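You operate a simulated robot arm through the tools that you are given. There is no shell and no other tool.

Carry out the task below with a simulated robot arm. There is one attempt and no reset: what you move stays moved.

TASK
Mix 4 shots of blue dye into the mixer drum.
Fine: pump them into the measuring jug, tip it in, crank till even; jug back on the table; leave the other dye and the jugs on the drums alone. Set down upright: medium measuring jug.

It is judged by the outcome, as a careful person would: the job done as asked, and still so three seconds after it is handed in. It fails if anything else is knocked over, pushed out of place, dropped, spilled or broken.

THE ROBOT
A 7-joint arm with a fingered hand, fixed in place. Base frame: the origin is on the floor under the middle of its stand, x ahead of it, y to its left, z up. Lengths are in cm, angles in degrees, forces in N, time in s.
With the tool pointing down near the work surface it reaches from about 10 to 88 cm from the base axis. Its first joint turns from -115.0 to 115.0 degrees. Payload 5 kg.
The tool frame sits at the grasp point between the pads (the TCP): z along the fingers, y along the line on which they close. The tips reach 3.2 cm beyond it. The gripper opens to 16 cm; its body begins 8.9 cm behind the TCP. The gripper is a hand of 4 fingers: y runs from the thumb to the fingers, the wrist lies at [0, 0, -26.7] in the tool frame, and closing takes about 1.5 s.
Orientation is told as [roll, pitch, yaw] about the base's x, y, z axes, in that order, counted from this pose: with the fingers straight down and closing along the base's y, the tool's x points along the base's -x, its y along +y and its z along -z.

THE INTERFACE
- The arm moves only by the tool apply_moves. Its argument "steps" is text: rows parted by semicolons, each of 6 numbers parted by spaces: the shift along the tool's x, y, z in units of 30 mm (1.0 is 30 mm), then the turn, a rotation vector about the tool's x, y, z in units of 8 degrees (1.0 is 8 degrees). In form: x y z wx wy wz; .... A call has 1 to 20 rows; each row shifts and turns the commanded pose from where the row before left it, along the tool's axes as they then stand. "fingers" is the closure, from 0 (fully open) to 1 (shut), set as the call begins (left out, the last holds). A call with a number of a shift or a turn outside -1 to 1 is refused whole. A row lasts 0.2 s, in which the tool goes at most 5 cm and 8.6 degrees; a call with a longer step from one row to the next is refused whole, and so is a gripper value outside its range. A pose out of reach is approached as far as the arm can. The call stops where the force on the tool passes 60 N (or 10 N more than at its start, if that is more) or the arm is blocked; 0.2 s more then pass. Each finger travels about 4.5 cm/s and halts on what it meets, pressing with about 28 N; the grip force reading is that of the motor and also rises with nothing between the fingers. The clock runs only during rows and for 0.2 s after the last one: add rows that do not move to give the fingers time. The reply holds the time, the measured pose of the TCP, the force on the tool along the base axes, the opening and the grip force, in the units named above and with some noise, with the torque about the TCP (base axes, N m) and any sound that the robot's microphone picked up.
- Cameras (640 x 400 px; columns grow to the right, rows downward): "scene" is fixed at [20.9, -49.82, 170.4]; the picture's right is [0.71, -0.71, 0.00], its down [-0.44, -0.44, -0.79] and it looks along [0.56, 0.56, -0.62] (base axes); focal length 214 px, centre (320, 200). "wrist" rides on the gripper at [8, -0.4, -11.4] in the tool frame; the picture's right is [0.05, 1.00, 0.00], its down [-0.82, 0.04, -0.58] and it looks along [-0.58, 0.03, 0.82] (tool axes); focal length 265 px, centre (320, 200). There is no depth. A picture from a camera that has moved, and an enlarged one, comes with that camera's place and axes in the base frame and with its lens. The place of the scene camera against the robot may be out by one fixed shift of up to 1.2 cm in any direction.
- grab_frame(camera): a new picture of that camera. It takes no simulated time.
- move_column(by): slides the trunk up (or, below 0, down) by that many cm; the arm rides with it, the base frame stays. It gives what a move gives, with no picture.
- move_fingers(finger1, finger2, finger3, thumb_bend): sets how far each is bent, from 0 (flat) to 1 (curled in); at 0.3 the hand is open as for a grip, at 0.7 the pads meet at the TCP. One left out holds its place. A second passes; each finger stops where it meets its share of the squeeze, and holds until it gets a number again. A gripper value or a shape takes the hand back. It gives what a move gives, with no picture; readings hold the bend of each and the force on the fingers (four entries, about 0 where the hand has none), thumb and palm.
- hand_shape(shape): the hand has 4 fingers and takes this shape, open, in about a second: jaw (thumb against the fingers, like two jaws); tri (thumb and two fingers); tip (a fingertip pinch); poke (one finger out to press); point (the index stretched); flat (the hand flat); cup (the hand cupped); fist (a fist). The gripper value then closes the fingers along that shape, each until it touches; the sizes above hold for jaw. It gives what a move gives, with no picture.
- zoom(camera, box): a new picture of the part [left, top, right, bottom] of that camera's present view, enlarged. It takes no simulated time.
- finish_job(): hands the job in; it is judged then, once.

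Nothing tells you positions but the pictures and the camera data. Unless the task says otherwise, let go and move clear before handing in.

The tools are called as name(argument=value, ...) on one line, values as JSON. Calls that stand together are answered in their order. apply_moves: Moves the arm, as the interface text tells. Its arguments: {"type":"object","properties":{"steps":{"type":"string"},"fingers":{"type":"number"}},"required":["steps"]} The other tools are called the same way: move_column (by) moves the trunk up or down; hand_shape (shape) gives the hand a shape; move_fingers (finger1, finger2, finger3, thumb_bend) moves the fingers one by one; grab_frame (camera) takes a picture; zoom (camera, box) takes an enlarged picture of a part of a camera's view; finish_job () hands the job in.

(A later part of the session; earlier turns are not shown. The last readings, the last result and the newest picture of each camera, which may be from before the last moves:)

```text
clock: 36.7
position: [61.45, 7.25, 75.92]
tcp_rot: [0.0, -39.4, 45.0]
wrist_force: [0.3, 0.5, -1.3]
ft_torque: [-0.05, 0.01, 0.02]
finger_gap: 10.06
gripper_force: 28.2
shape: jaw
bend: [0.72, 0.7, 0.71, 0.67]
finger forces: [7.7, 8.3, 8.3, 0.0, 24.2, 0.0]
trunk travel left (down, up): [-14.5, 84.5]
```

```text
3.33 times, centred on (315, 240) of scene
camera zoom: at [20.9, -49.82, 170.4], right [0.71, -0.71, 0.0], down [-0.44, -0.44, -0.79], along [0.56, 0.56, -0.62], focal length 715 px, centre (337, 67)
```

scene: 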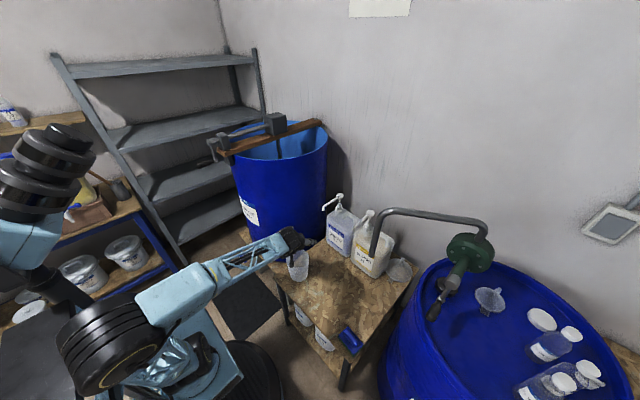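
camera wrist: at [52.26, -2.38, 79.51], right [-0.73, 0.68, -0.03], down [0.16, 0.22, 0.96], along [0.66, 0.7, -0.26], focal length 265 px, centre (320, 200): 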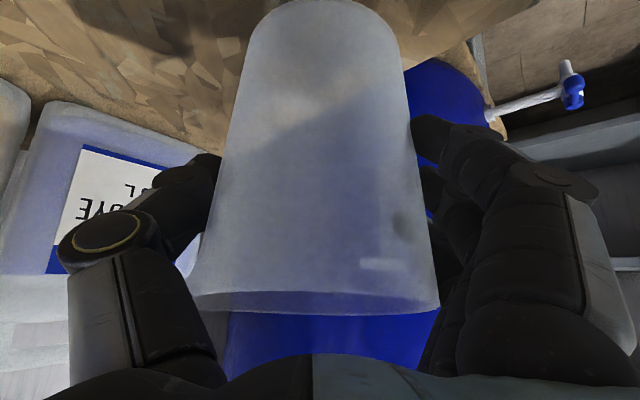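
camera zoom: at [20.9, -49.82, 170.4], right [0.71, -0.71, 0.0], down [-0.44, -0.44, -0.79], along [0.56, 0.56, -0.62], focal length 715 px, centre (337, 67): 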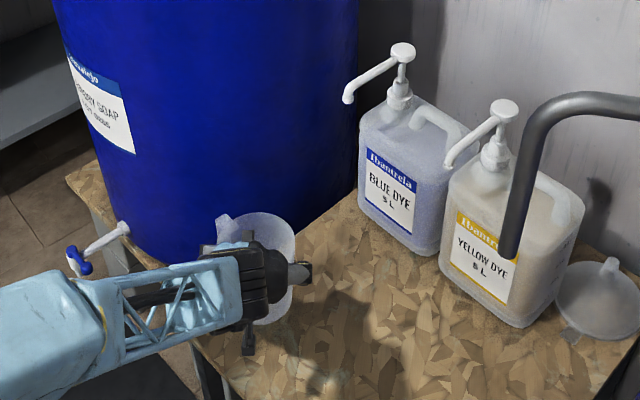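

The jug is held and lifted 4 cm. I'll turn the hand to a heading of about 17°, so the thumb and handle will clear the blue bottle, then carry the jug towards the spout.

apply_moves(steps="0 0 0 0.5565 0 0.675;0 0 0 0.5565 0 0.675;0 0 0 0.5565 0 0.675;0 0 0 0.5565 0 0.675;0 0 0 0 0 0")

grab_frame(camera="scene")

```text
clock: 37.9
position: [61.52, 7.26, 75.98]
tcp_rot: [-0.1, -39.6, 17.0]
wrist_force: [-0.3, -0.5, -1.3]
ft_torque: [0.0, -0.02, 0.0]
finger_gap: 10.02
gripper_force: 28.3
shape: jaw
bend: [0.72, 0.7, 0.71, 0.67]
finger forces: [7.9, 8.3, 8.4, 0.0, 24.3, 0.1]
trunk travel left (down, up): [-14.5, 84.5]
```

```text
taken
```

scene: 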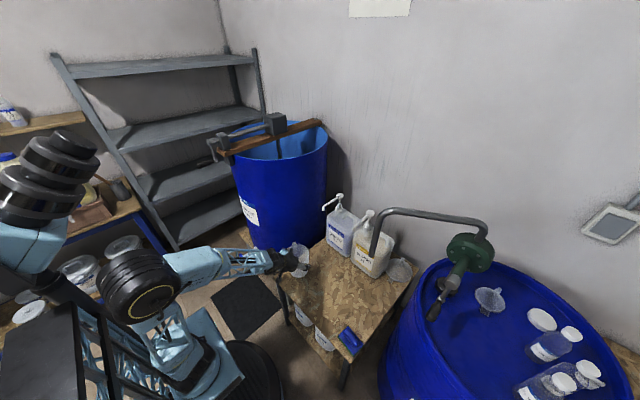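

apply_moves(steps="-0.70 -0.153 0.576 0 0 0;-0.70 -0.153 0.576 0 0 0;-0.70 -0.153 0.576 0 0 0;-0.70 -0.153 0.576 0 0 0;0 0 0 0 0 0")

grab_frame(camera="wrist")

zoom(camera="scene", box=[250, 180, 420, 300])

```text
clock: 39.1
position: [61.55, 7.8, 75.76]
tcp_rot: [1.1, -38.3, 17.2]
wrist_force: [-0.4, 0.4, -1.7]
ft_torque: [-0.02, 0.0, 0.01]
finger_gap: 10.03
gripper_force: 28.2
shape: jaw
bend: [0.72, 0.7, 0.71, 0.67]
finger forces: [7.9, 8.3, 8.3, 0.1, 24.5, 0.1]
out of reach, approached as far as the arm can: row 1, 2, 3, 4
trunk travel left (down, up): [-14.5, 84.5]
```

```text
taken
camera wrist: at [48.99, 3.28, 79.53], right [-0.35, 0.94, -0.02], down [0.26, 0.11, 0.96], along [0.9, 0.33, -0.28], focal length 265 px, centre (320, 200)
```

wrist: 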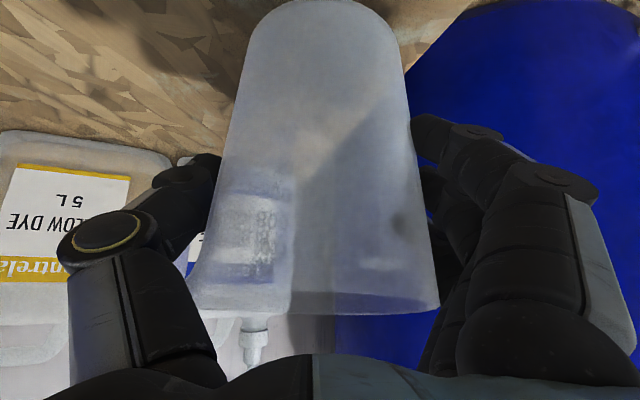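

```text
3.33 times, centred on (335, 240) of scene
camera zoom: at [20.9, -49.82, 170.4], right [0.71, -0.71, 0.0], down [-0.44, -0.44, -0.79], along [0.56, 0.56, -0.62], focal length 715 px, centre (270, 67)
```

zoom: 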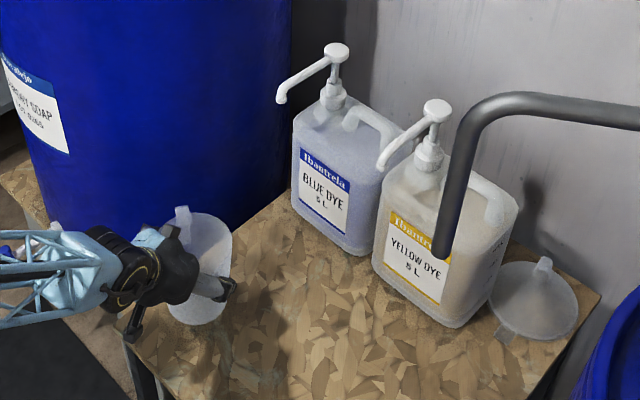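

The jug is safe, but the forward move was reported out of reach, which suggests a joint limit. I'll look at the arm's configuration.

zoom(camera="scene", box=[80, 220, 310, 400])

```text
2.22 times, centred on (195, 310) of scene
camera zoom: at [20.9, -49.82, 170.4], right [0.71, -0.71, 0.0], down [-0.44, -0.44, -0.79], along [0.56, 0.56, -0.62], focal length 477 px, centre (598, -44)
```

zoom: 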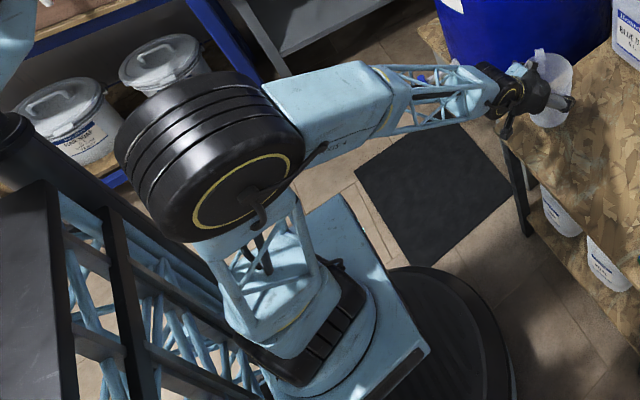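

I'll probe small moves to find which directions are free. First a small lift, then a small forward shift.

apply_moves(steps="-0.4 0 -0.48 0 0 0;0 0 0 0 0 0")

apply_moves(steps="-0.5 0 0.4 0 0 0;0 0 0 0 0 0")

```text
clock: 39.7
position: [61.36, 7.74, 77.68]
tcp_rot: [0.0, -39.5, 17.0]
wrist_force: [0.2, -0.4, -0.9]
ft_torque: [0.01, 0.0, 0.01]
finger_gap: 10.02
gripper_force: 27.8
shape: jaw
bend: [0.72, 0.7, 0.71, 0.67]
finger forces: [7.9, 8.5, 8.5, 0.1, 24.8, 0.0]
trunk travel left (down, up): [-14.5, 84.5]
```

```text
clock: 40.3
position: [63.34, 8.25, 77.49]
tcp_rot: [0.0, -39.5, 17.0]
wrist_force: [0.4, -0.2, -1.2]
ft_torque: [0.0, 0.02, -0.01]
finger_gap: 10.04
gripper_force: 28.0
shape: jaw
bend: [0.72, 0.69, 0.71, 0.67]
finger forces: [8.1, 8.6, 8.6, 0.0, 25.1, 0.0]
trunk travel left (down, up): [-14.5, 84.5]
```

Both work now, so the limit was the wrist nearly straightening at that height. I'll drop the trunk and raise the arm by the same amount to gain margin, then carry the jug forward.

apply_moves(steps="-0.53 0 -0.643 0 0 0;-0.53 0 -0.643 0 0 0;-0.53 0 -0.643 0 0 0;-0.53 0 -0.643 0 0 0;0 0 0 0 0 0")

move_column(by=-11)

apply_moves(steps="-0.727 -0.201 0.598 0 0 0;-0.727 -0.201 0.598 0 0 0;-0.727 -0.201 0.598 0 0 0;0 0 0 0 0 0")

grab_frame(camera="wrist")

zoom(camera="scene", box=[250, 180, 420, 300])

```text
clock: 41.5
position: [63.31, 8.09, 87.46]
tcp_rot: [0.1, -39.5, 17.1]
wrist_force: [0.1, -0.7, -1.8]
ft_torque: [0.02, 0.01, -0.03]
finger_gap: 10.0
gripper_force: 27.7
shape: jaw
bend: [0.72, 0.7, 0.71, 0.67]
finger forces: [8.0, 8.4, 8.6, 0.0, 24.8, 0.0]
trunk travel left (down, up): [-14.5, 84.5]
```

```text
clock: 42.9
position: [63.25, 7.97, 76.52]
tcp_rot: [-0.1, -39.5, 17.0]
wrist_force: [0.6, -0.2, -0.5]
ft_torque: [-0.03, 0.05, 0.0]
finger_gap: 10.03
gripper_force: 27.9
shape: jaw
bend: [0.72, 0.7, 0.71, 0.67]
finger forces: [8.0, 8.5, 8.6, 0.0, 24.9, 0.0]
trunk travel left (down, up): [-3.5, 95.5]
```

```text
clock: 43.9
position: [71.43, 8.65, 76.61]
tcp_rot: [0.0, -39.5, 17.0]
wrist_force: [0.3, 1.1, -1.0]
ft_torque: [-0.06, 0.0, -0.05]
finger_gap: 10.03
gripper_force: 28.0
shape: jaw
bend: [0.72, 0.7, 0.71, 0.67]
finger forces: [8.0, 8.5, 8.5, 0.0, 24.7, 0.1]
out of reach, approached as far as the arm can: row 3
trunk travel left (down, up): [-3.5, 95.5]
```

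```text
taken
camera wrist: at [58.7, 4.5, 80.29], right [-0.33, 0.94, -0.03], down [0.24, 0.12, 0.96], along [0.91, 0.31, -0.26], focal length 265 px, centre (320, 200)
```

wrist: 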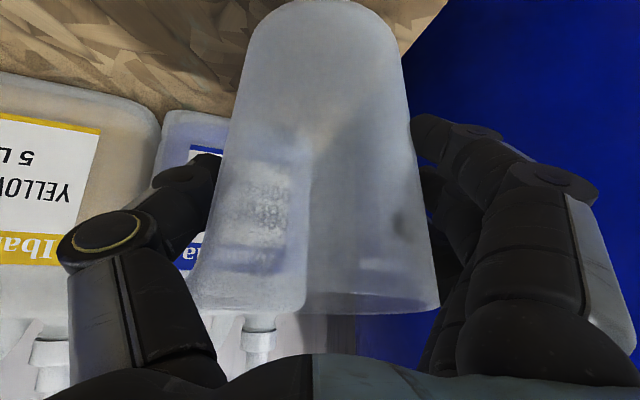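

```text
3.33 times, centred on (335, 240) of scene
camera zoom: at [20.9, -49.82, 170.4], right [0.71, -0.71, 0.0], down [-0.44, -0.44, -0.79], along [0.56, 0.56, -0.62], focal length 715 px, centre (270, 67)
```

zoom: 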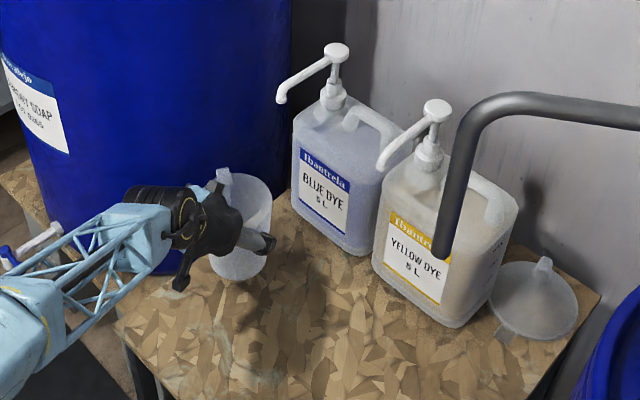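

Forward motion stopped at x of about 71. I'll look at the arm configuration again before choosing a posture.

zoom(camera="scene", box=[80, 220, 310, 400])

apply_moves(steps="0 0 0 -0.5565 0 -0.675;0 0 0 0 0 0")

```text
2.22 times, centred on (195, 310) of scene
camera zoom: at [20.9, -49.82, 170.4], right [0.71, -0.71, 0.0], down [-0.44, -0.44, -0.79], along [0.56, 0.56, -0.62], focal length 477 px, centre (598, -44)
```

zoom: 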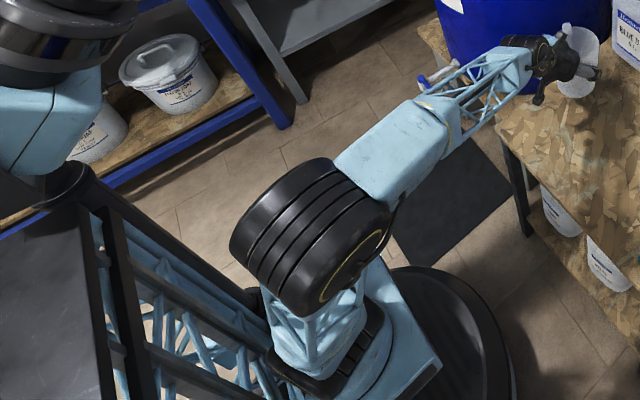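

```text
clock: 44.5
position: [71.33, 8.79, 76.68]
tcp_rot: [0.0, -39.5, 24.1]
wrist_force: [0.0, -0.2, -1.9]
ft_torque: [-0.02, 0.05, -0.02]
finger_gap: 10.0
gripper_force: 27.8
shape: jaw
bend: [0.72, 0.7, 0.71, 0.67]
finger forces: [7.9, 8.5, 8.5, 0.0, 24.7, 0.0]
trunk travel left (down, up): [-3.5, 95.5]
```

apply_moves(steps="-0.5 -0.25 0.41 0 0 0;-0.5 -0.25 0.41 0 0 0;0 0 0 0 0 0")

```text
clock: 45.3
position: [72.38, 7.65, 77.92]
tcp_rot: [-0.1, -39.5, 24.2]
wrist_force: [-0.1, 0.0, -0.9]
ft_torque: [-0.02, 0.04, 0.0]
finger_gap: 10.04
gripper_force: 28.3
shape: jaw
bend: [0.72, 0.7, 0.71, 0.67]
finger forces: [8.0, 8.4, 8.5, 0.1, 24.7, 0.0]
out of reach, approached as far as the arm can: row 1, 2
trunk travel left (down, up): [-3.5, 95.5]
```

I'll try aligning the hand's heading with the arm's own azimuth and see if forward motion frees up.

apply_moves(steps="0 0 0 0.5 0 0.61;0 0 0 0.5 0 0.61;0 0 0 0.5 0 0.61;0 0 0 0 0 0")

apply_moves(steps="-0.5 0 0.41 0 0 0;-0.5 0 0.41 0 0 0;0 0 0 0 0 0")

```text
clock: 46.3
position: [71.75, 7.46, 78.32]
tcp_rot: [0.1, -39.6, 5.1]
wrist_force: [0.5, -0.8, -1.4]
ft_torque: [0.0, 0.03, -0.05]
finger_gap: 10.03
gripper_force: 28.2
shape: jaw
bend: [0.72, 0.7, 0.71, 0.67]
finger forces: [8.0, 8.5, 8.5, 0.0, 24.6, 0.1]
out of reach, approached as far as the arm can: row 3
trunk travel left (down, up): [-3.5, 95.5]
```

```text
clock: 47.1
position: [72.89, 6.41, 79.58]
tcp_rot: [0.1, -39.5, 5.1]
wrist_force: [0.4, -0.3, -0.9]
ft_torque: [-0.02, 0.01, -0.01]
finger_gap: 10.01
gripper_force: 28.0
shape: jaw
bend: [0.72, 0.7, 0.71, 0.67]
finger forces: [8.1, 8.4, 8.5, 0.0, 24.6, 0.1]
out of reach, approached as far as the arm can: row 1, 2
trunk travel left (down, up): [-3.5, 95.5]
```

zoom(camera="scene", box=[80, 220, 310, 400])

apply_moves(steps="-0.6 0 -0.73 0 0 0;-0.6 0 -0.73 0 0 0;-0.6 0 -0.73 0 0 0;0 0 0 0 0 0")

zoom(camera="scene", box=[80, 220, 310, 400])

```text
2.22 times, centred on (195, 310) of scene
camera zoom: at [20.9, -49.82, 170.4], right [0.71, -0.71, 0.0], down [-0.44, -0.44, -0.79], along [0.56, 0.56, -0.62], focal length 477 px, centre (598, -44)
```

zoom: 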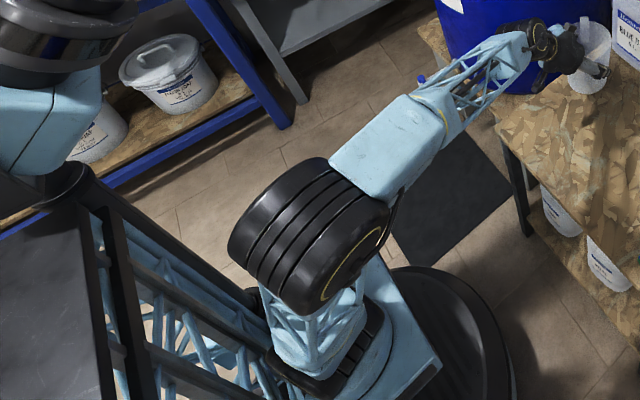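

```text
clock: 48.1
position: [72.56, 6.61, 88.28]
tcp_rot: [0.1, -39.5, 5.1]
wrist_force: [-1.1, 0.0, -1.2]
ft_torque: [0.0, -0.01, 0.01]
finger_gap: 10.01
gripper_force: 27.6
shape: jaw
bend: [0.72, 0.7, 0.71, 0.67]
finger forces: [8.0, 8.5, 8.5, 0.0, 24.5, 0.0]
trunk travel left (down, up): [-3.5, 95.5]
```

```text
2.22 times, centred on (195, 310) of scene
camera zoom: at [20.9, -49.82, 170.4], right [0.71, -0.71, 0.0], down [-0.44, -0.44, -0.79], along [0.56, 0.56, -0.62], focal length 477 px, centre (598, -44)
```

zoom: 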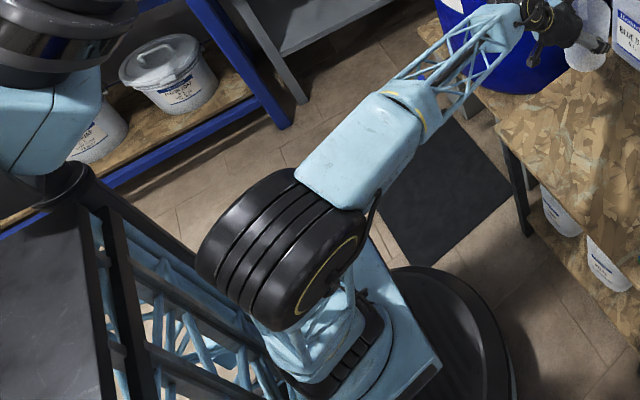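

apply_moves(steps="-0.5 -0.3 0.41 0 0 0;-0.5 -0.3 0.41 0 0 0;0 0 0 0 0 0")

```text
clock: 48.9
position: [75.83, 4.73, 88.5]
tcp_rot: [0.1, -39.5, 5.1]
wrist_force: [0.6, -0.5, -1.0]
ft_torque: [-0.01, 0.01, 0.02]
finger_gap: 10.01
gripper_force: 28.4
shape: jaw
bend: [0.72, 0.7, 0.71, 0.67]
finger forces: [8.0, 8.6, 8.5, 0.0, 24.5, 0.1]
out of reach, approached as far as the arm can: row 2
trunk travel left (down, up): [-3.5, 95.5]
```

grab_frame(camera="scene")

apply_moves(steps="-0.5 0 0.41 0 0 0;0 0 0 0 0 0")

apply_moves(steps="0 0 0 0 0.5 0;0 0 0 0 0 0")

```text
taken
```

scene: 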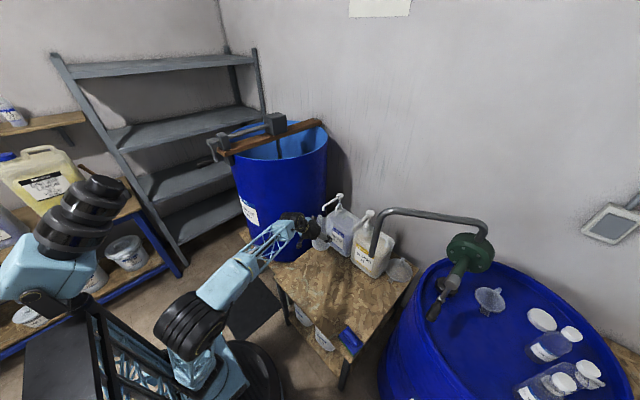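

```text
clock: 49.5
position: [75.95, 4.43, 88.56]
tcp_rot: [0.1, -39.5, 5.1]
wrist_force: [0.5, 1.2, -1.5]
ft_torque: [0.0, 0.02, 0.01]
finger_gap: 10.02
gripper_force: 27.7
shape: jaw
bend: [0.72, 0.7, 0.71, 0.67]
finger forces: [7.9, 8.5, 8.6, 0.1, 24.5, 0.0]
out of reach, approached as far as the arm can: row 1
trunk travel left (down, up): [-3.5, 95.5]
```

```text
clock: 50.1
position: [74.67, 4.03, 88.8]
tcp_rot: [0.1, -35.6, 5.1]
wrist_force: [-0.2, 1.0, -1.7]
ft_torque: [-0.02, 0.02, -0.01]
finger_gap: 9.99
gripper_force: 28.2
shape: jaw
bend: [0.72, 0.7, 0.71, 0.67]
finger forces: [7.9, 8.4, 8.5, 0.1, 24.5, 0.1]
out of reach, approached as far as the arm can: row 1
trunk travel left (down, up): [-3.5, 95.5]
```

The limit looks like a reach boundary that follows the trunk. I'll raise the trunk for clearance above everything and explore the reachable region there, keeping the empty jug held.

move_column(by=36)

apply_moves(steps="-0.55 0 0.45 0 0 0;-0.55 0 0.45 0 0 0;0 0 0 0 0 0")

apply_moves(steps="-0.6 0 -0.7 0 0 0;-0.6 0 -0.7 0 0 0;-0.6 0 -0.7 0 0 0;-0.6 0 -0.7 0 0 0;-0.8 0 0.5 0 0 0;-0.8 0 0.5 0 0 0;-0.8 0 0.5 0 0 0;0 0 0 0 0 0")

grab_frame(camera="scene")

```text
clock: 53.6
position: [74.73, 4.14, 124.7]
tcp_rot: [0.1, -35.6, 5.0]
wrist_force: [0.0, 0.9, -1.6]
ft_torque: [0.01, 0.02, 0.0]
finger_gap: 10.03
gripper_force: 28.1
shape: jaw
bend: [0.72, 0.7, 0.71, 0.67]
finger forces: [7.9, 8.5, 8.5, 0.0, 24.5, 0.0]
trunk travel left (down, up): [-39.5, 59.5]
```

```text
clock: 54.4
position: [74.73, 3.97, 124.72]
tcp_rot: [0.1, -35.6, 5.1]
wrist_force: [-0.2, 0.2, -1.1]
ft_torque: [0.02, 0.0, -0.02]
finger_gap: 10.06
gripper_force: 27.7
shape: jaw
bend: [0.72, 0.7, 0.71, 0.67]
finger forces: [7.9, 8.5, 8.5, 0.0, 24.6, 0.0]
out of reach, approached as far as the arm can: row 1, 2
trunk travel left (down, up): [-39.5, 59.5]
```

```text
clock: 56.2
position: [75.1, 2.67, 135.43]
tcp_rot: [0.1, -35.7, 5.1]
wrist_force: [0.5, -0.2, -1.0]
ft_torque: [0.01, 0.05, 0.02]
finger_gap: 10.01
gripper_force: 28.1
shape: jaw
bend: [0.72, 0.7, 0.71, 0.67]
finger forces: [8.0, 8.5, 8.6, 0.1, 24.6, 0.0]
out of reach, approached as far as the arm can: row 3, 4, 5, 6, 7
trunk travel left (down, up): [-39.5, 59.5]
```

```text
taken
```

scene: 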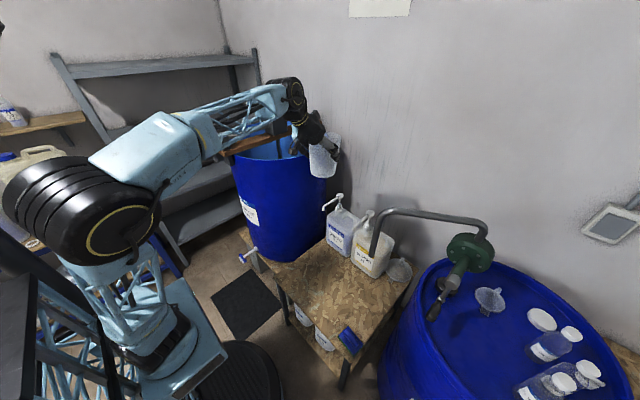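

zoom(camera="scene", box=[0, 120, 260, 400])

```text
1.43 times, centred on (130, 260) of scene
camera zoom: at [20.9, -49.82, 170.4], right [0.71, -0.71, 0.0], down [-0.44, -0.44, -0.79], along [0.56, 0.56, -0.62], focal length 306 px, centre (591, 114)
```

zoom: 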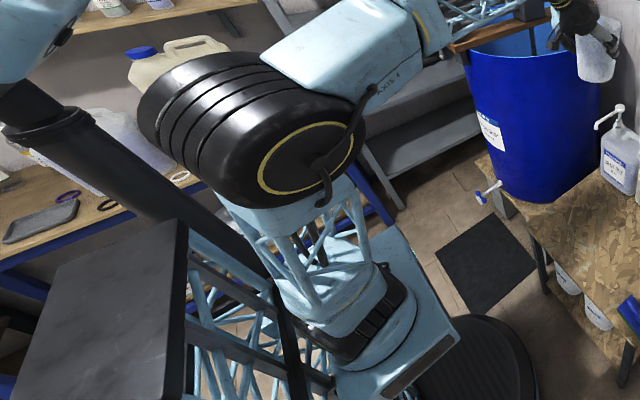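

I'll test tool-down reach at height, still holding the empty jug, to see how far the arm really extends.

apply_moves(steps="0.84 0 -0.6 0 0.89 0;0.9 0 -0.47 0 0.89 0;0.96 0 -0.32 0 0.89 0;1 0 -0.16 0 0.89 0;1 0 0 0 0.89 0;0 0 0 0 0 0")

apply_moves(steps="-1 0 0 0 0 0;-1 0 0 0 0 0;-1 0 0 0 0 0;-1 0 0 0 0 0;-1 0 0 0 0 0;-1 0 0 0 0 0;0 0 0 0 0 0")

```text
clock: 57.6
position: [59.17, 0.76, 134.47]
tcp_rot: [0.1, -0.2, 5.1]
wrist_force: [-0.1, -0.3, -0.6]
ft_torque: [-0.01, -0.04, 0.0]
finger_gap: 10.03
gripper_force: 27.9
shape: jaw
bend: [0.72, 0.7, 0.71, 0.67]
finger forces: [7.7, 8.4, 8.5, 0.1, 24.2, 0.1]
out of reach, approached as far as the arm can: row 3
trunk travel left (down, up): [-39.5, 59.5]
```

```text
clock: 59.2
position: [60.02, -1.19, 132.18]
tcp_rot: [0.0, -0.1, 5.0]
wrist_force: [0.7, 0.5, -0.3]
ft_torque: [-0.03, -0.02, 0.04]
finger_gap: 10.03
gripper_force: 27.7
shape: jaw
bend: [0.72, 0.7, 0.71, 0.67]
finger forces: [7.7, 8.3, 8.5, 0.0, 24.2, 0.0]
out of reach, approached as far as the arm can: row 1, 2, 3, 4, 5, 6
trunk travel left (down, up): [-39.5, 59.5]
```

grab_frame(camera="scene")

apply_moves(steps="1 0 0 0 0 0;1 0 0 0 0 0;1 0 0 0 0 0;1 0 0 0 0 0;1 0 0 0 0 0;0 0 0 0 0 0")

grab_frame(camera="scene")

```text
taken
```

scene: 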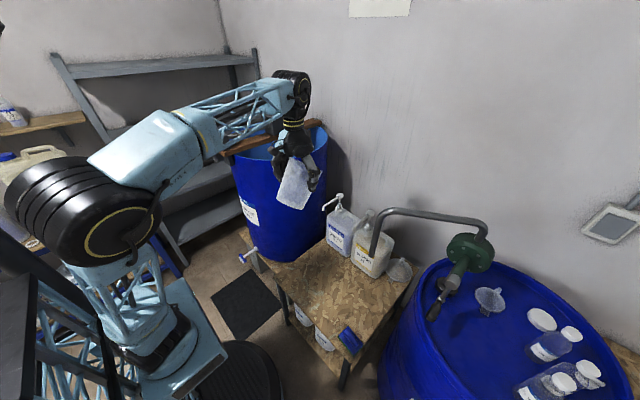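

```text
clock: 60.6
position: [45.48, -2.19, 132.15]
tcp_rot: [0.0, 0.0, 5.7]
wrist_force: [-1.1, -7.4, -1.3]
ft_torque: [0.6, -0.14, -0.04]
finger_gap: 10.0
gripper_force: 28.1
shape: jaw
bend: [0.72, 0.7, 0.71, 0.67]
finger forces: [7.9, 8.4, 8.5, 0.0, 24.8, 0.0]
trunk travel left (down, up): [-39.5, 59.5]
```

```text
taken
```

scene: 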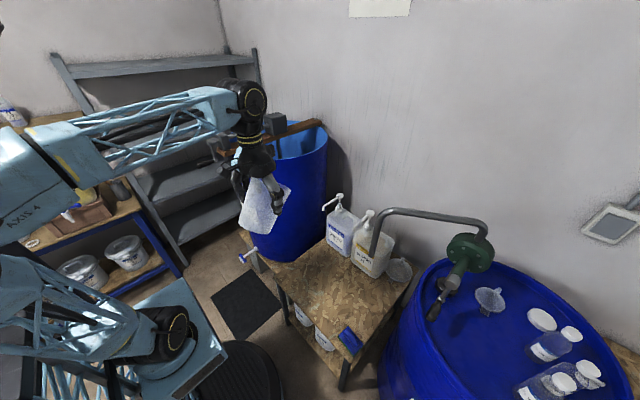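

A sideways force appeared on the wrist, so I'll check what it is before doing anything else.

apply_moves(steps="0 0 0 0 0 0;0 0 0 0 0 0")

grab_frame(camera="wrist")

zoom(camera="scene", box=[190, 60, 330, 240])

zoom(camera="scene", box=[0, 80, 260, 400])

```text
clock: 61.2
position: [45.48, -2.58, 132.07]
tcp_rot: [0.0, 0.1, 5.1]
wrist_force: [0.4, -0.1, -1.0]
ft_torque: [-0.01, 0.0, 0.03]
finger_gap: 10.04
gripper_force: 27.9
shape: jaw
bend: [0.72, 0.7, 0.71, 0.67]
finger forces: [7.9, 8.6, 8.6, 0.1, 24.5, 0.0]
trunk travel left (down, up): [-39.5, 59.5]
```

```text
taken
camera wrist: at [37.57, -3.61, 143.44], right [-0.14, 0.99, 0.0], down [0.81, 0.11, 0.58], along [0.57, 0.08, -0.82], focal length 265 px, centre (320, 200)
```

wrist: 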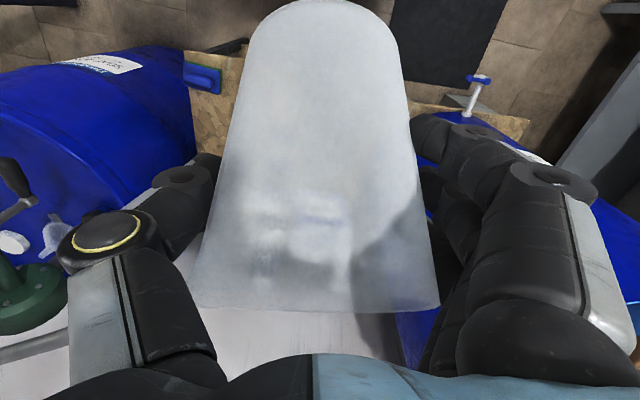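

```text
2.22 times, centred on (260, 150) of scene
camera zoom: at [20.9, -49.82, 170.4], right [0.71, -0.71, 0.0], down [-0.44, -0.44, -0.79], along [0.56, 0.56, -0.62], focal length 477 px, centre (453, 311)
```

zoom: 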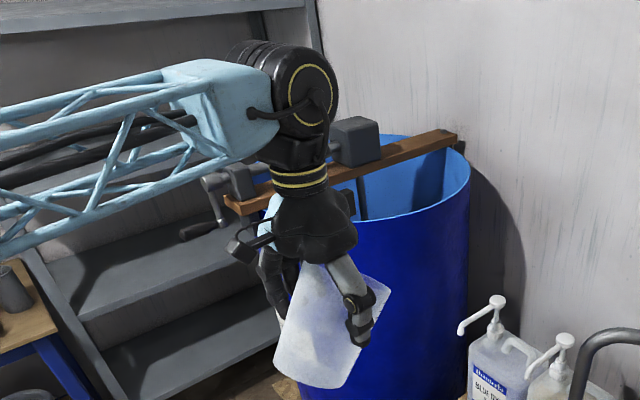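

```text
1.25 times, centred on (130, 240) of scene
camera zoom: at [20.9, -49.82, 170.4], right [0.71, -0.71, 0.0], down [-0.44, -0.44, -0.79], along [0.56, 0.56, -0.62], focal length 268 px, centre (558, 150)
```

zoom: 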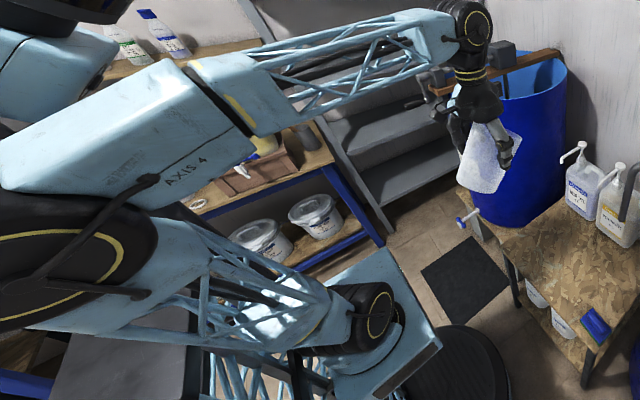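

The force was only a transient from the elbow swinging round; it is back to zero and the jug is still held. I'll probe other azimuths at height, to the right where the space is clear, to understand the reach limit.

apply_moves(steps="0 -1 0 0 0 0;0 -1 0 0 0 0;0 -1 0 0 0 0;0 -1 0 0 0 0;0 -1 0 0 0 0;0 -1 0 0 0 0;0 -1 0 0 0 0;0 -1 0 0 0 0;0 0 0 0 0 0")

apply_moves(steps="-1 0 0 0 0 0;-1 0 0 0 0 0;-1 0 0 0 0 0;-1 0 0 0 0 0;-1 0 0 0 0 0;0 0 0 0 0 0")

grab_frame(camera="scene")

```text
clock: 63.2
position: [47.58, -26.42, 132.22]
tcp_rot: [0.1, 0.0, 5.1]
wrist_force: [-0.4, -0.1, -0.8]
ft_torque: [-0.03, 0.0, -0.01]
finger_gap: 10.0
gripper_force: 27.9
shape: jaw
bend: [0.72, 0.7, 0.71, 0.67]
finger forces: [7.7, 8.6, 8.5, 0.0, 24.4, 0.0]
trunk travel left (down, up): [-39.5, 59.5]
```

```text
clock: 64.6
position: [62.33, -25.04, 132.1]
tcp_rot: [0.0, 0.0, 5.2]
wrist_force: [-0.7, -0.3, -0.6]
ft_torque: [-0.03, 0.05, -0.01]
finger_gap: 10.04
gripper_force: 27.9
shape: jaw
bend: [0.72, 0.7, 0.71, 0.67]
finger forces: [7.8, 8.4, 8.6, 0.0, 24.4, 0.1]
trunk travel left (down, up): [-39.5, 59.5]
```

```text
taken
```

scene: 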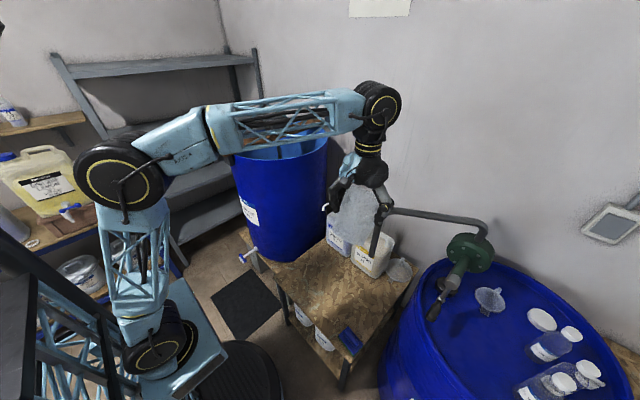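

At this azimuth the arm extends freely with a clean elbow-up posture, so the earlier limit came from an awkward elbow position. I'll sweep back towards the spout while staying extended, to keep this posture.

apply_moves(steps="-0.384 0.879 0 0 0 0;-0.384 0.879 0 0 0 0;-0.384 0.879 0 0 0 0;-0.384 0.879 0 0 0 0;-0.384 0.879 0 0 0 0;-0.384 0.879 0 0 0 0;-0.384 0.879 0 0 0 0;-0.384 0.879 0 0 0 0;-0.384 0.879 0 0 0 0;-0.384 0.879 0 0 0 0;-0.384 0.879 0 0 0 0;0 0 0 0 0 0")

grab_frame(camera="scene")

```text
clock: 67.2
position: [72.63, 5.01, 132.21]
tcp_rot: [0.0, 0.0, 5.2]
wrist_force: [-0.4, 0.0, -1.3]
ft_torque: [-0.01, -0.01, -0.01]
finger_gap: 10.03
gripper_force: 28.2
shape: jaw
bend: [0.72, 0.7, 0.71, 0.67]
finger forces: [7.8, 8.5, 8.6, 0.1, 24.4, 0.1]
trunk travel left (down, up): [-39.5, 59.5]
```

```text
taken
```

scene: 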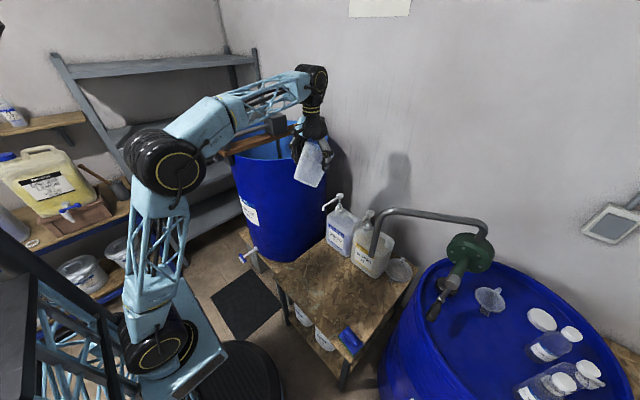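

The arm now has a good posture. I'll tilt the hand back so the jug is upright again, turn to a heading of about 15°, and then lower the trunk in front of the spout.

apply_moves(steps="-0.27 0 0 0 -0.988 0;-0.27 0 0.04 0 -0.988 0;-0.26 0 0.07 0 -0.988 0;-0.25 0 0.11 0 -0.988 0;-0.22 0 0.14 0 -0.988 0;0 0 0 -0.4 0 -0.48;0 0 0 -0.4 0 -0.48;0 0 0 0 0 0")

grab_frame(camera="scene")

```text
clock: 69.0
position: [76.56, 5.22, 132.2]
tcp_rot: [0.2, -39.5, 15.1]
wrist_force: [0.2, 0.5, -0.8]
ft_torque: [-0.01, 0.0, -0.01]
finger_gap: 10.02
gripper_force: 27.6
shape: jaw
bend: [0.72, 0.7, 0.71, 0.67]
finger forces: [7.9, 8.3, 8.6, 0.0, 24.2, 0.1]
trunk travel left (down, up): [-39.5, 59.5]
```

```text
taken
```

scene: 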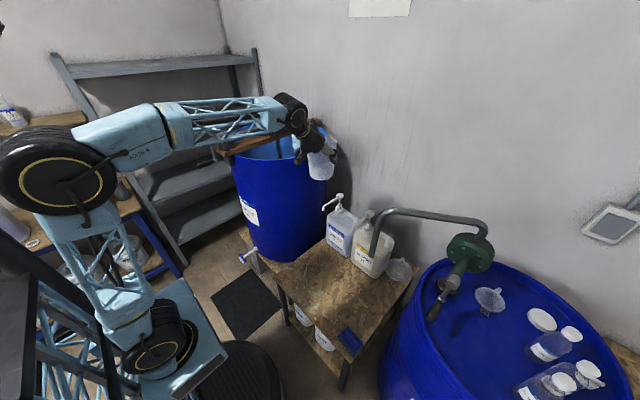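

apply_moves(steps="0.44 -0.19 -0.36 0 0 0;0.44 -0.19 -0.36 0 0 0;0 0 0 0 0 0")

move_column(by=-36)

grab_frame(camera="scene")

grab_frame(camera="wrist")

```text
clock: 69.8
position: [73.56, 3.12, 132.14]
tcp_rot: [0.1, -39.5, 14.9]
wrist_force: [0.8, 0.9, -1.3]
ft_torque: [0.0, 0.02, 0.02]
finger_gap: 10.03
gripper_force: 28.3
shape: jaw
bend: [0.72, 0.7, 0.71, 0.67]
finger forces: [7.9, 8.3, 8.7, 0.0, 24.2, 0.0]
trunk travel left (down, up): [-39.5, 59.5]
```

```text
clock: 73.3
position: [73.68, 3.25, 96.11]
tcp_rot: [0.1, -39.5, 15.0]
wrist_force: [-0.5, 0.0, -1.0]
ft_torque: [0.0, 0.02, -0.01]
finger_gap: 10.0
gripper_force: 27.4
shape: jaw
bend: [0.72, 0.7, 0.71, 0.67]
finger forces: [8.0, 8.3, 8.7, 0.0, 24.1, 0.0]
trunk travel left (down, up): [-3.5, 95.5]
```

```text
taken
```

scene: 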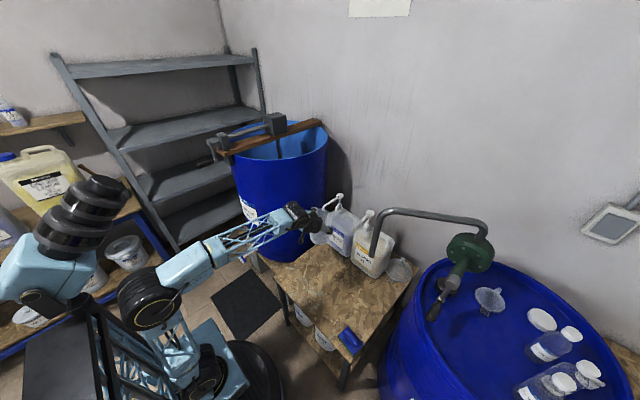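

```text
taken
camera wrist: at [60.76, -0.59, 99.72], right [-0.3, 0.95, -0.03], down [0.24, 0.11, 0.96], along [0.92, 0.28, -0.26], focal length 265 px, centre (320, 200)
```

wrist: 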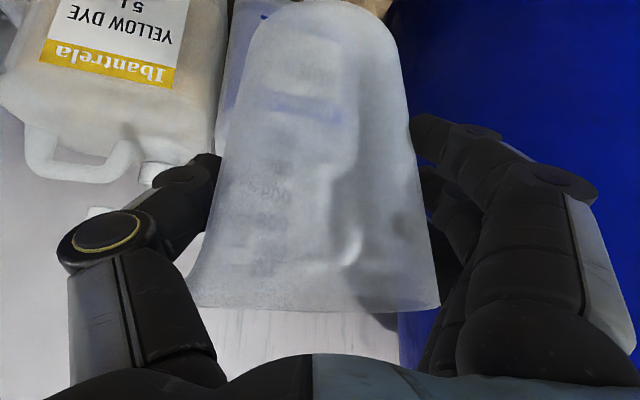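

Now I'll lower the arm about 18 cm in front of the spout.

apply_moves(steps="0.636 0 0.772 0 0 0;0.636 0 0.772 0 0 0;0.636 0 0.772 0 0 0;0.636 0 0.772 0 0 0;0.636 0 0.772 0 0 0;0.636 0 0.772 0 0 0;0 0 0 0 0 0")

grab_frame(camera="scene")

```text
clock: 74.9
position: [73.64, 3.19, 77.75]
tcp_rot: [0.2, -39.4, 15.0]
wrist_force: [1.5, -0.9, -0.5]
ft_torque: [0.01, -0.01, 0.03]
finger_gap: 10.0
gripper_force: 28.5
shape: jaw
bend: [0.72, 0.7, 0.71, 0.67]
finger forces: [7.8, 8.3, 8.6, 0.0, 24.2, 0.0]
trunk travel left (down, up): [-3.5, 95.5]
```

```text
taken
```

scene: 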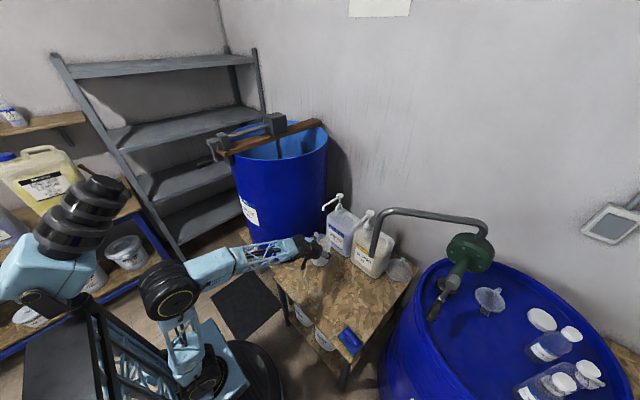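

apply_moves(steps="-0.53 0.377 0.4375 0 0 0;-0.53 0.377 0.4375 0 0 0;-0.53 0.377 0.4375 0 0 0;-0.53 0.377 0.4375 0 0 0;0 0 0 0 0 0")

grab_frame(camera="wrist")

zoom(camera="scene", box=[290, 185, 380, 275])

```text
clock: 76.1
position: [80.26, 9.66, 77.86]
tcp_rot: [0.1, -39.5, 15.0]
wrist_force: [-0.5, 0.0, 0.0]
ft_torque: [0.01, 0.01, 0.01]
finger_gap: 10.01
gripper_force: 27.5
shape: jaw
bend: [0.72, 0.7, 0.71, 0.67]
finger forces: [7.8, 8.2, 8.6, 0.0, 24.0, 0.0]
trunk travel left (down, up): [-3.5, 95.5]
```

```text
taken
camera wrist: at [67.58, 5.88, 81.46], right [-0.3, 0.95, -0.03], down [0.24, 0.11, 0.96], along [0.92, 0.28, -0.26], focal length 265 px, centre (320, 200)
```

wrist: 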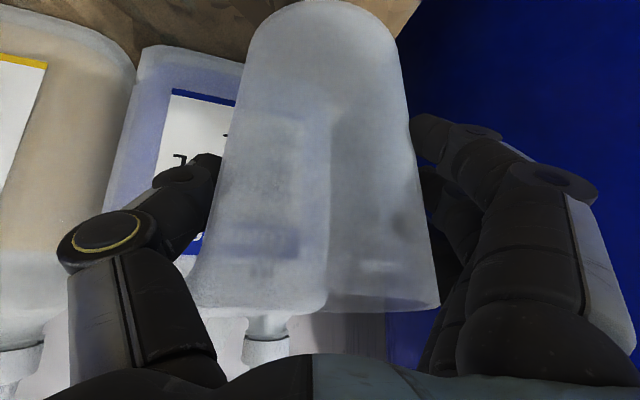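

```text
4.44 times, centred on (335, 230) of scene
camera zoom: at [20.9, -49.82, 170.4], right [0.71, -0.71, 0.0], down [-0.44, -0.44, -0.79], along [0.56, 0.56, -0.62], focal length 953 px, centre (253, 67)
```

zoom: 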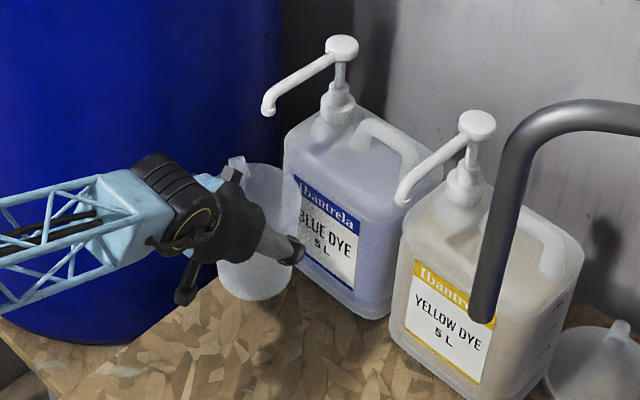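

The jug is under the spout, with the stream about 3 cm off its centre. I'll nudge it towards the spout, then lower it until it just touches the table.

apply_moves(steps="-0.216 -0.2 0.178 0 0 0;0.53 0 0.643 0 0 0;0.53 0 0.643 0 0 0;0 0 0 0 0 0")

apply_moves(steps="0.064 0 0.077 0 0 0;0.064 0 0.077 0 0 0;0 0 0 0 0 0")

```text
clock: 77.1
position: [81.43, 9.38, 73.01]
tcp_rot: [0.0, -39.5, 15.0]
wrist_force: [-0.5, -0.2, -1.6]
ft_torque: [-0.01, 0.04, -0.02]
finger_gap: 10.01
gripper_force: 27.7
shape: jaw
bend: [0.72, 0.7, 0.71, 0.67]
finger forces: [7.8, 8.2, 8.6, 0.1, 24.1, 0.1]
trunk travel left (down, up): [-3.5, 95.5]
```

```text
clock: 77.9
position: [81.47, 9.34, 72.59]
tcp_rot: [0.2, -39.6, 15.1]
wrist_force: [0.2, -0.3, -0.5]
ft_torque: [-0.02, -0.01, 0.02]
finger_gap: 9.99
gripper_force: 28.1
shape: jaw
bend: [0.72, 0.7, 0.71, 0.67]
finger forces: [7.7, 8.2, 8.5, 0.1, 24.0, 0.0]
trunk travel left (down, up): [-3.5, 95.5]
```

apply_moves(steps="0.064 0 0.077 0 0 0;0.064 0 0.077 0 0 0;0 0 0 0 0 0")

apply_moves(steps="0.043 0 0.051 0 0 0;0 0 0 0 0 0")

zoom(camera="scene", box=[290, 185, 380, 275])

```text
clock: 78.7
position: [81.45, 9.38, 71.99]
tcp_rot: [0.1, -39.5, 15.0]
wrist_force: [1.0, 0.6, 1.6]
ft_torque: [-0.02, 0.01, 0.02]
finger_gap: 10.04
gripper_force: 28.2
shape: jaw
bend: [0.72, 0.7, 0.71, 0.67]
finger forces: [8.0, 8.2, 8.5, 0.1, 24.3, 0.1]
trunk travel left (down, up): [-3.5, 95.5]
```

```text
clock: 79.3
position: [81.38, 9.46, 71.83]
tcp_rot: [0.1, -39.7, 15.2]
wrist_force: [4.3, 1.2, 13.5]
ft_torque: [-0.03, -0.15, -0.01]
finger_gap: 10.0
gripper_force: 28.3
shape: jaw
bend: [0.72, 0.7, 0.71, 0.67]
finger forces: [8.4, 8.3, 8.5, 0.1, 24.4, 0.1]
trunk travel left (down, up): [-3.5, 95.5]
```

```text
4.44 times, centred on (335, 230) of scene
camera zoom: at [20.9, -49.82, 170.4], right [0.71, -0.71, 0.0], down [-0.44, -0.44, -0.79], along [0.56, 0.56, -0.62], focal length 953 px, centre (253, 67)
```

zoom: 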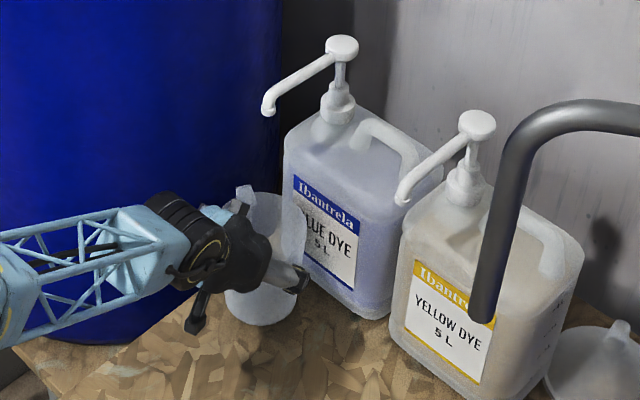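

The jug is standing on the table. I'll relax the push slightly, then open the hand.

apply_moves(steps="-0.03 0 -0.036 0 0 0;0 0 0 0 0 0")

apply_moves(steps="0 0 0 0 0 0;0 0 0 0 0 0;0 0 0 0 0 0;0 0 0 0 0 0;0 0 0 0 0 0", fingers=0.1)

grab_frame(camera="wrist")

zoom(camera="scene", box=[290, 185, 380, 275])

```text
clock: 79.9
position: [81.41, 9.37, 71.89]
tcp_rot: [0.1, -39.5, 15.0]
wrist_force: [2.0, 1.6, 8.8]
ft_torque: [0.01, 0.09, 0.01]
finger_gap: 9.96
gripper_force: 27.4
shape: jaw
bend: [0.72, 0.7, 0.71, 0.67]
finger forces: [9.5, 8.6, 8.9, 0.0, 24.5, 0.0]
trunk travel left (down, up): [-3.5, 95.5]
```

```text
clock: 81.1
position: [81.42, 9.33, 71.95]
tcp_rot: [0.1, -39.5, 15.0]
wrist_force: [-0.3, -0.2, -0.3]
ft_torque: [-0.02, 0.01, -0.01]
finger_gap: 14.37
gripper_force: 0.0
shape: jaw
bend: [0.48, 0.48, 0.48, 0.44]
finger forces: [0.0, 0.0, 0.1, 0.0, 0.0, 0.0]
trunk travel left (down, up): [-3.5, 95.5]
```

```text
taken
camera wrist: at [68.51, 5.57, 75.44], right [-0.3, 0.95, -0.03], down [0.24, 0.11, 0.96], along [0.92, 0.28, -0.26], focal length 265 px, centre (320, 200)
```

wrist: 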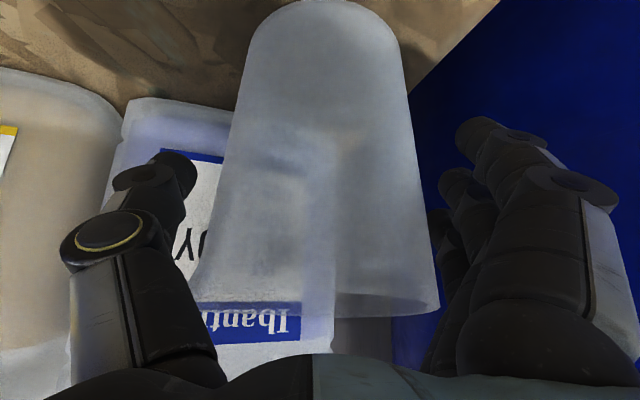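

```text
4.44 times, centred on (335, 230) of scene
camera zoom: at [20.9, -49.82, 170.4], right [0.71, -0.71, 0.0], down [-0.44, -0.44, -0.79], along [0.56, 0.56, -0.62], focal length 953 px, centre (253, 67)
```

zoom: 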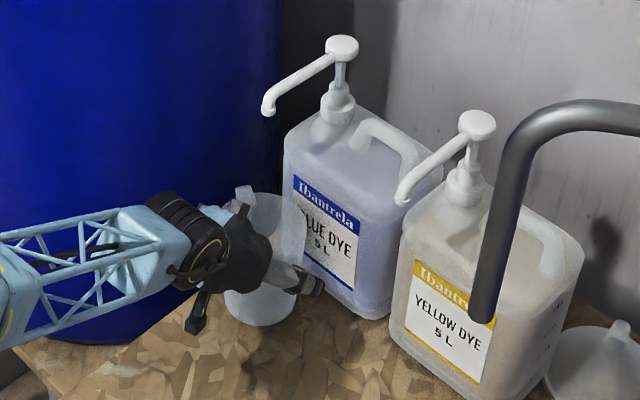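

The jug is released and upright. I'll open fully and slide back along the tool axis, clear of the jug and spout.

apply_moves(steps="0 0 0 0 0 0;0 0 0 0 0 0;0 0 -0.8 0 0 0;0 0 -0.8 0 0 0;0 0 -0.8 0 0 0;0 0 -0.8 0 0 0;0 0 -0.8 0 0 0;0 0 -0.8 0 0 0;0 0 0 0 0 0", fingers=0)

grab_frame(camera="wrist")

grab_frame(camera="scene")

zoom(camera="scene", box=[290, 185, 380, 275])

```text
clock: 83.1
position: [72.5, 7.18, 82.87]
tcp_rot: [0.1, -39.5, 15.0]
wrist_force: [-0.3, 0.5, 0.0]
ft_torque: [0.01, 0.01, -0.01]
finger_gap: 16.03
gripper_force: 0.2
shape: jaw
bend: [0.3, 0.3, 0.3, 0.3]
finger forces: [0.0, 0.1, 0.0, 0.0, 0.0, 0.0]
trunk travel left (down, up): [-3.5, 95.5]
```

```text
taken
camera wrist: at [59.58, 3.27, 86.47], right [-0.3, 0.95, -0.03], down [0.24, 0.11, 0.96], along [0.92, 0.28, -0.26], focal length 265 px, centre (320, 200)
```

wrist: 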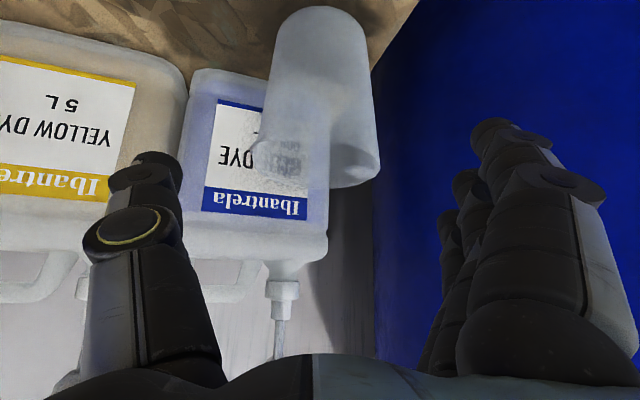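

```text
taken
```

scene: 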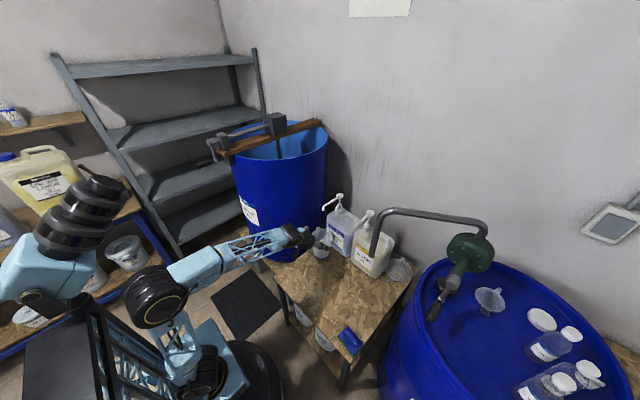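

```text
4.44 times, centred on (335, 230) of scene
camera zoom: at [20.9, -49.82, 170.4], right [0.71, -0.71, 0.0], down [-0.44, -0.44, -0.79], along [0.56, 0.56, -0.62], focal length 953 px, centre (253, 67)
```

zoom: 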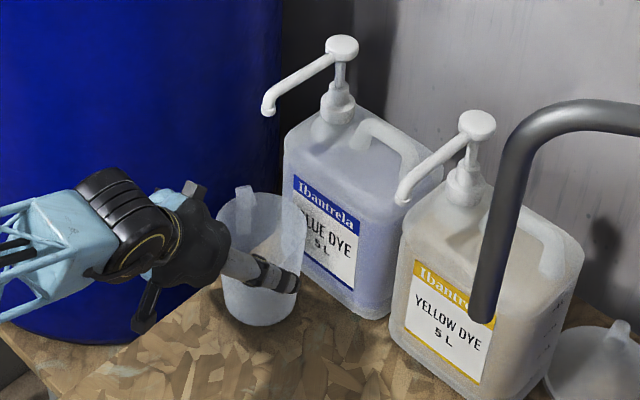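

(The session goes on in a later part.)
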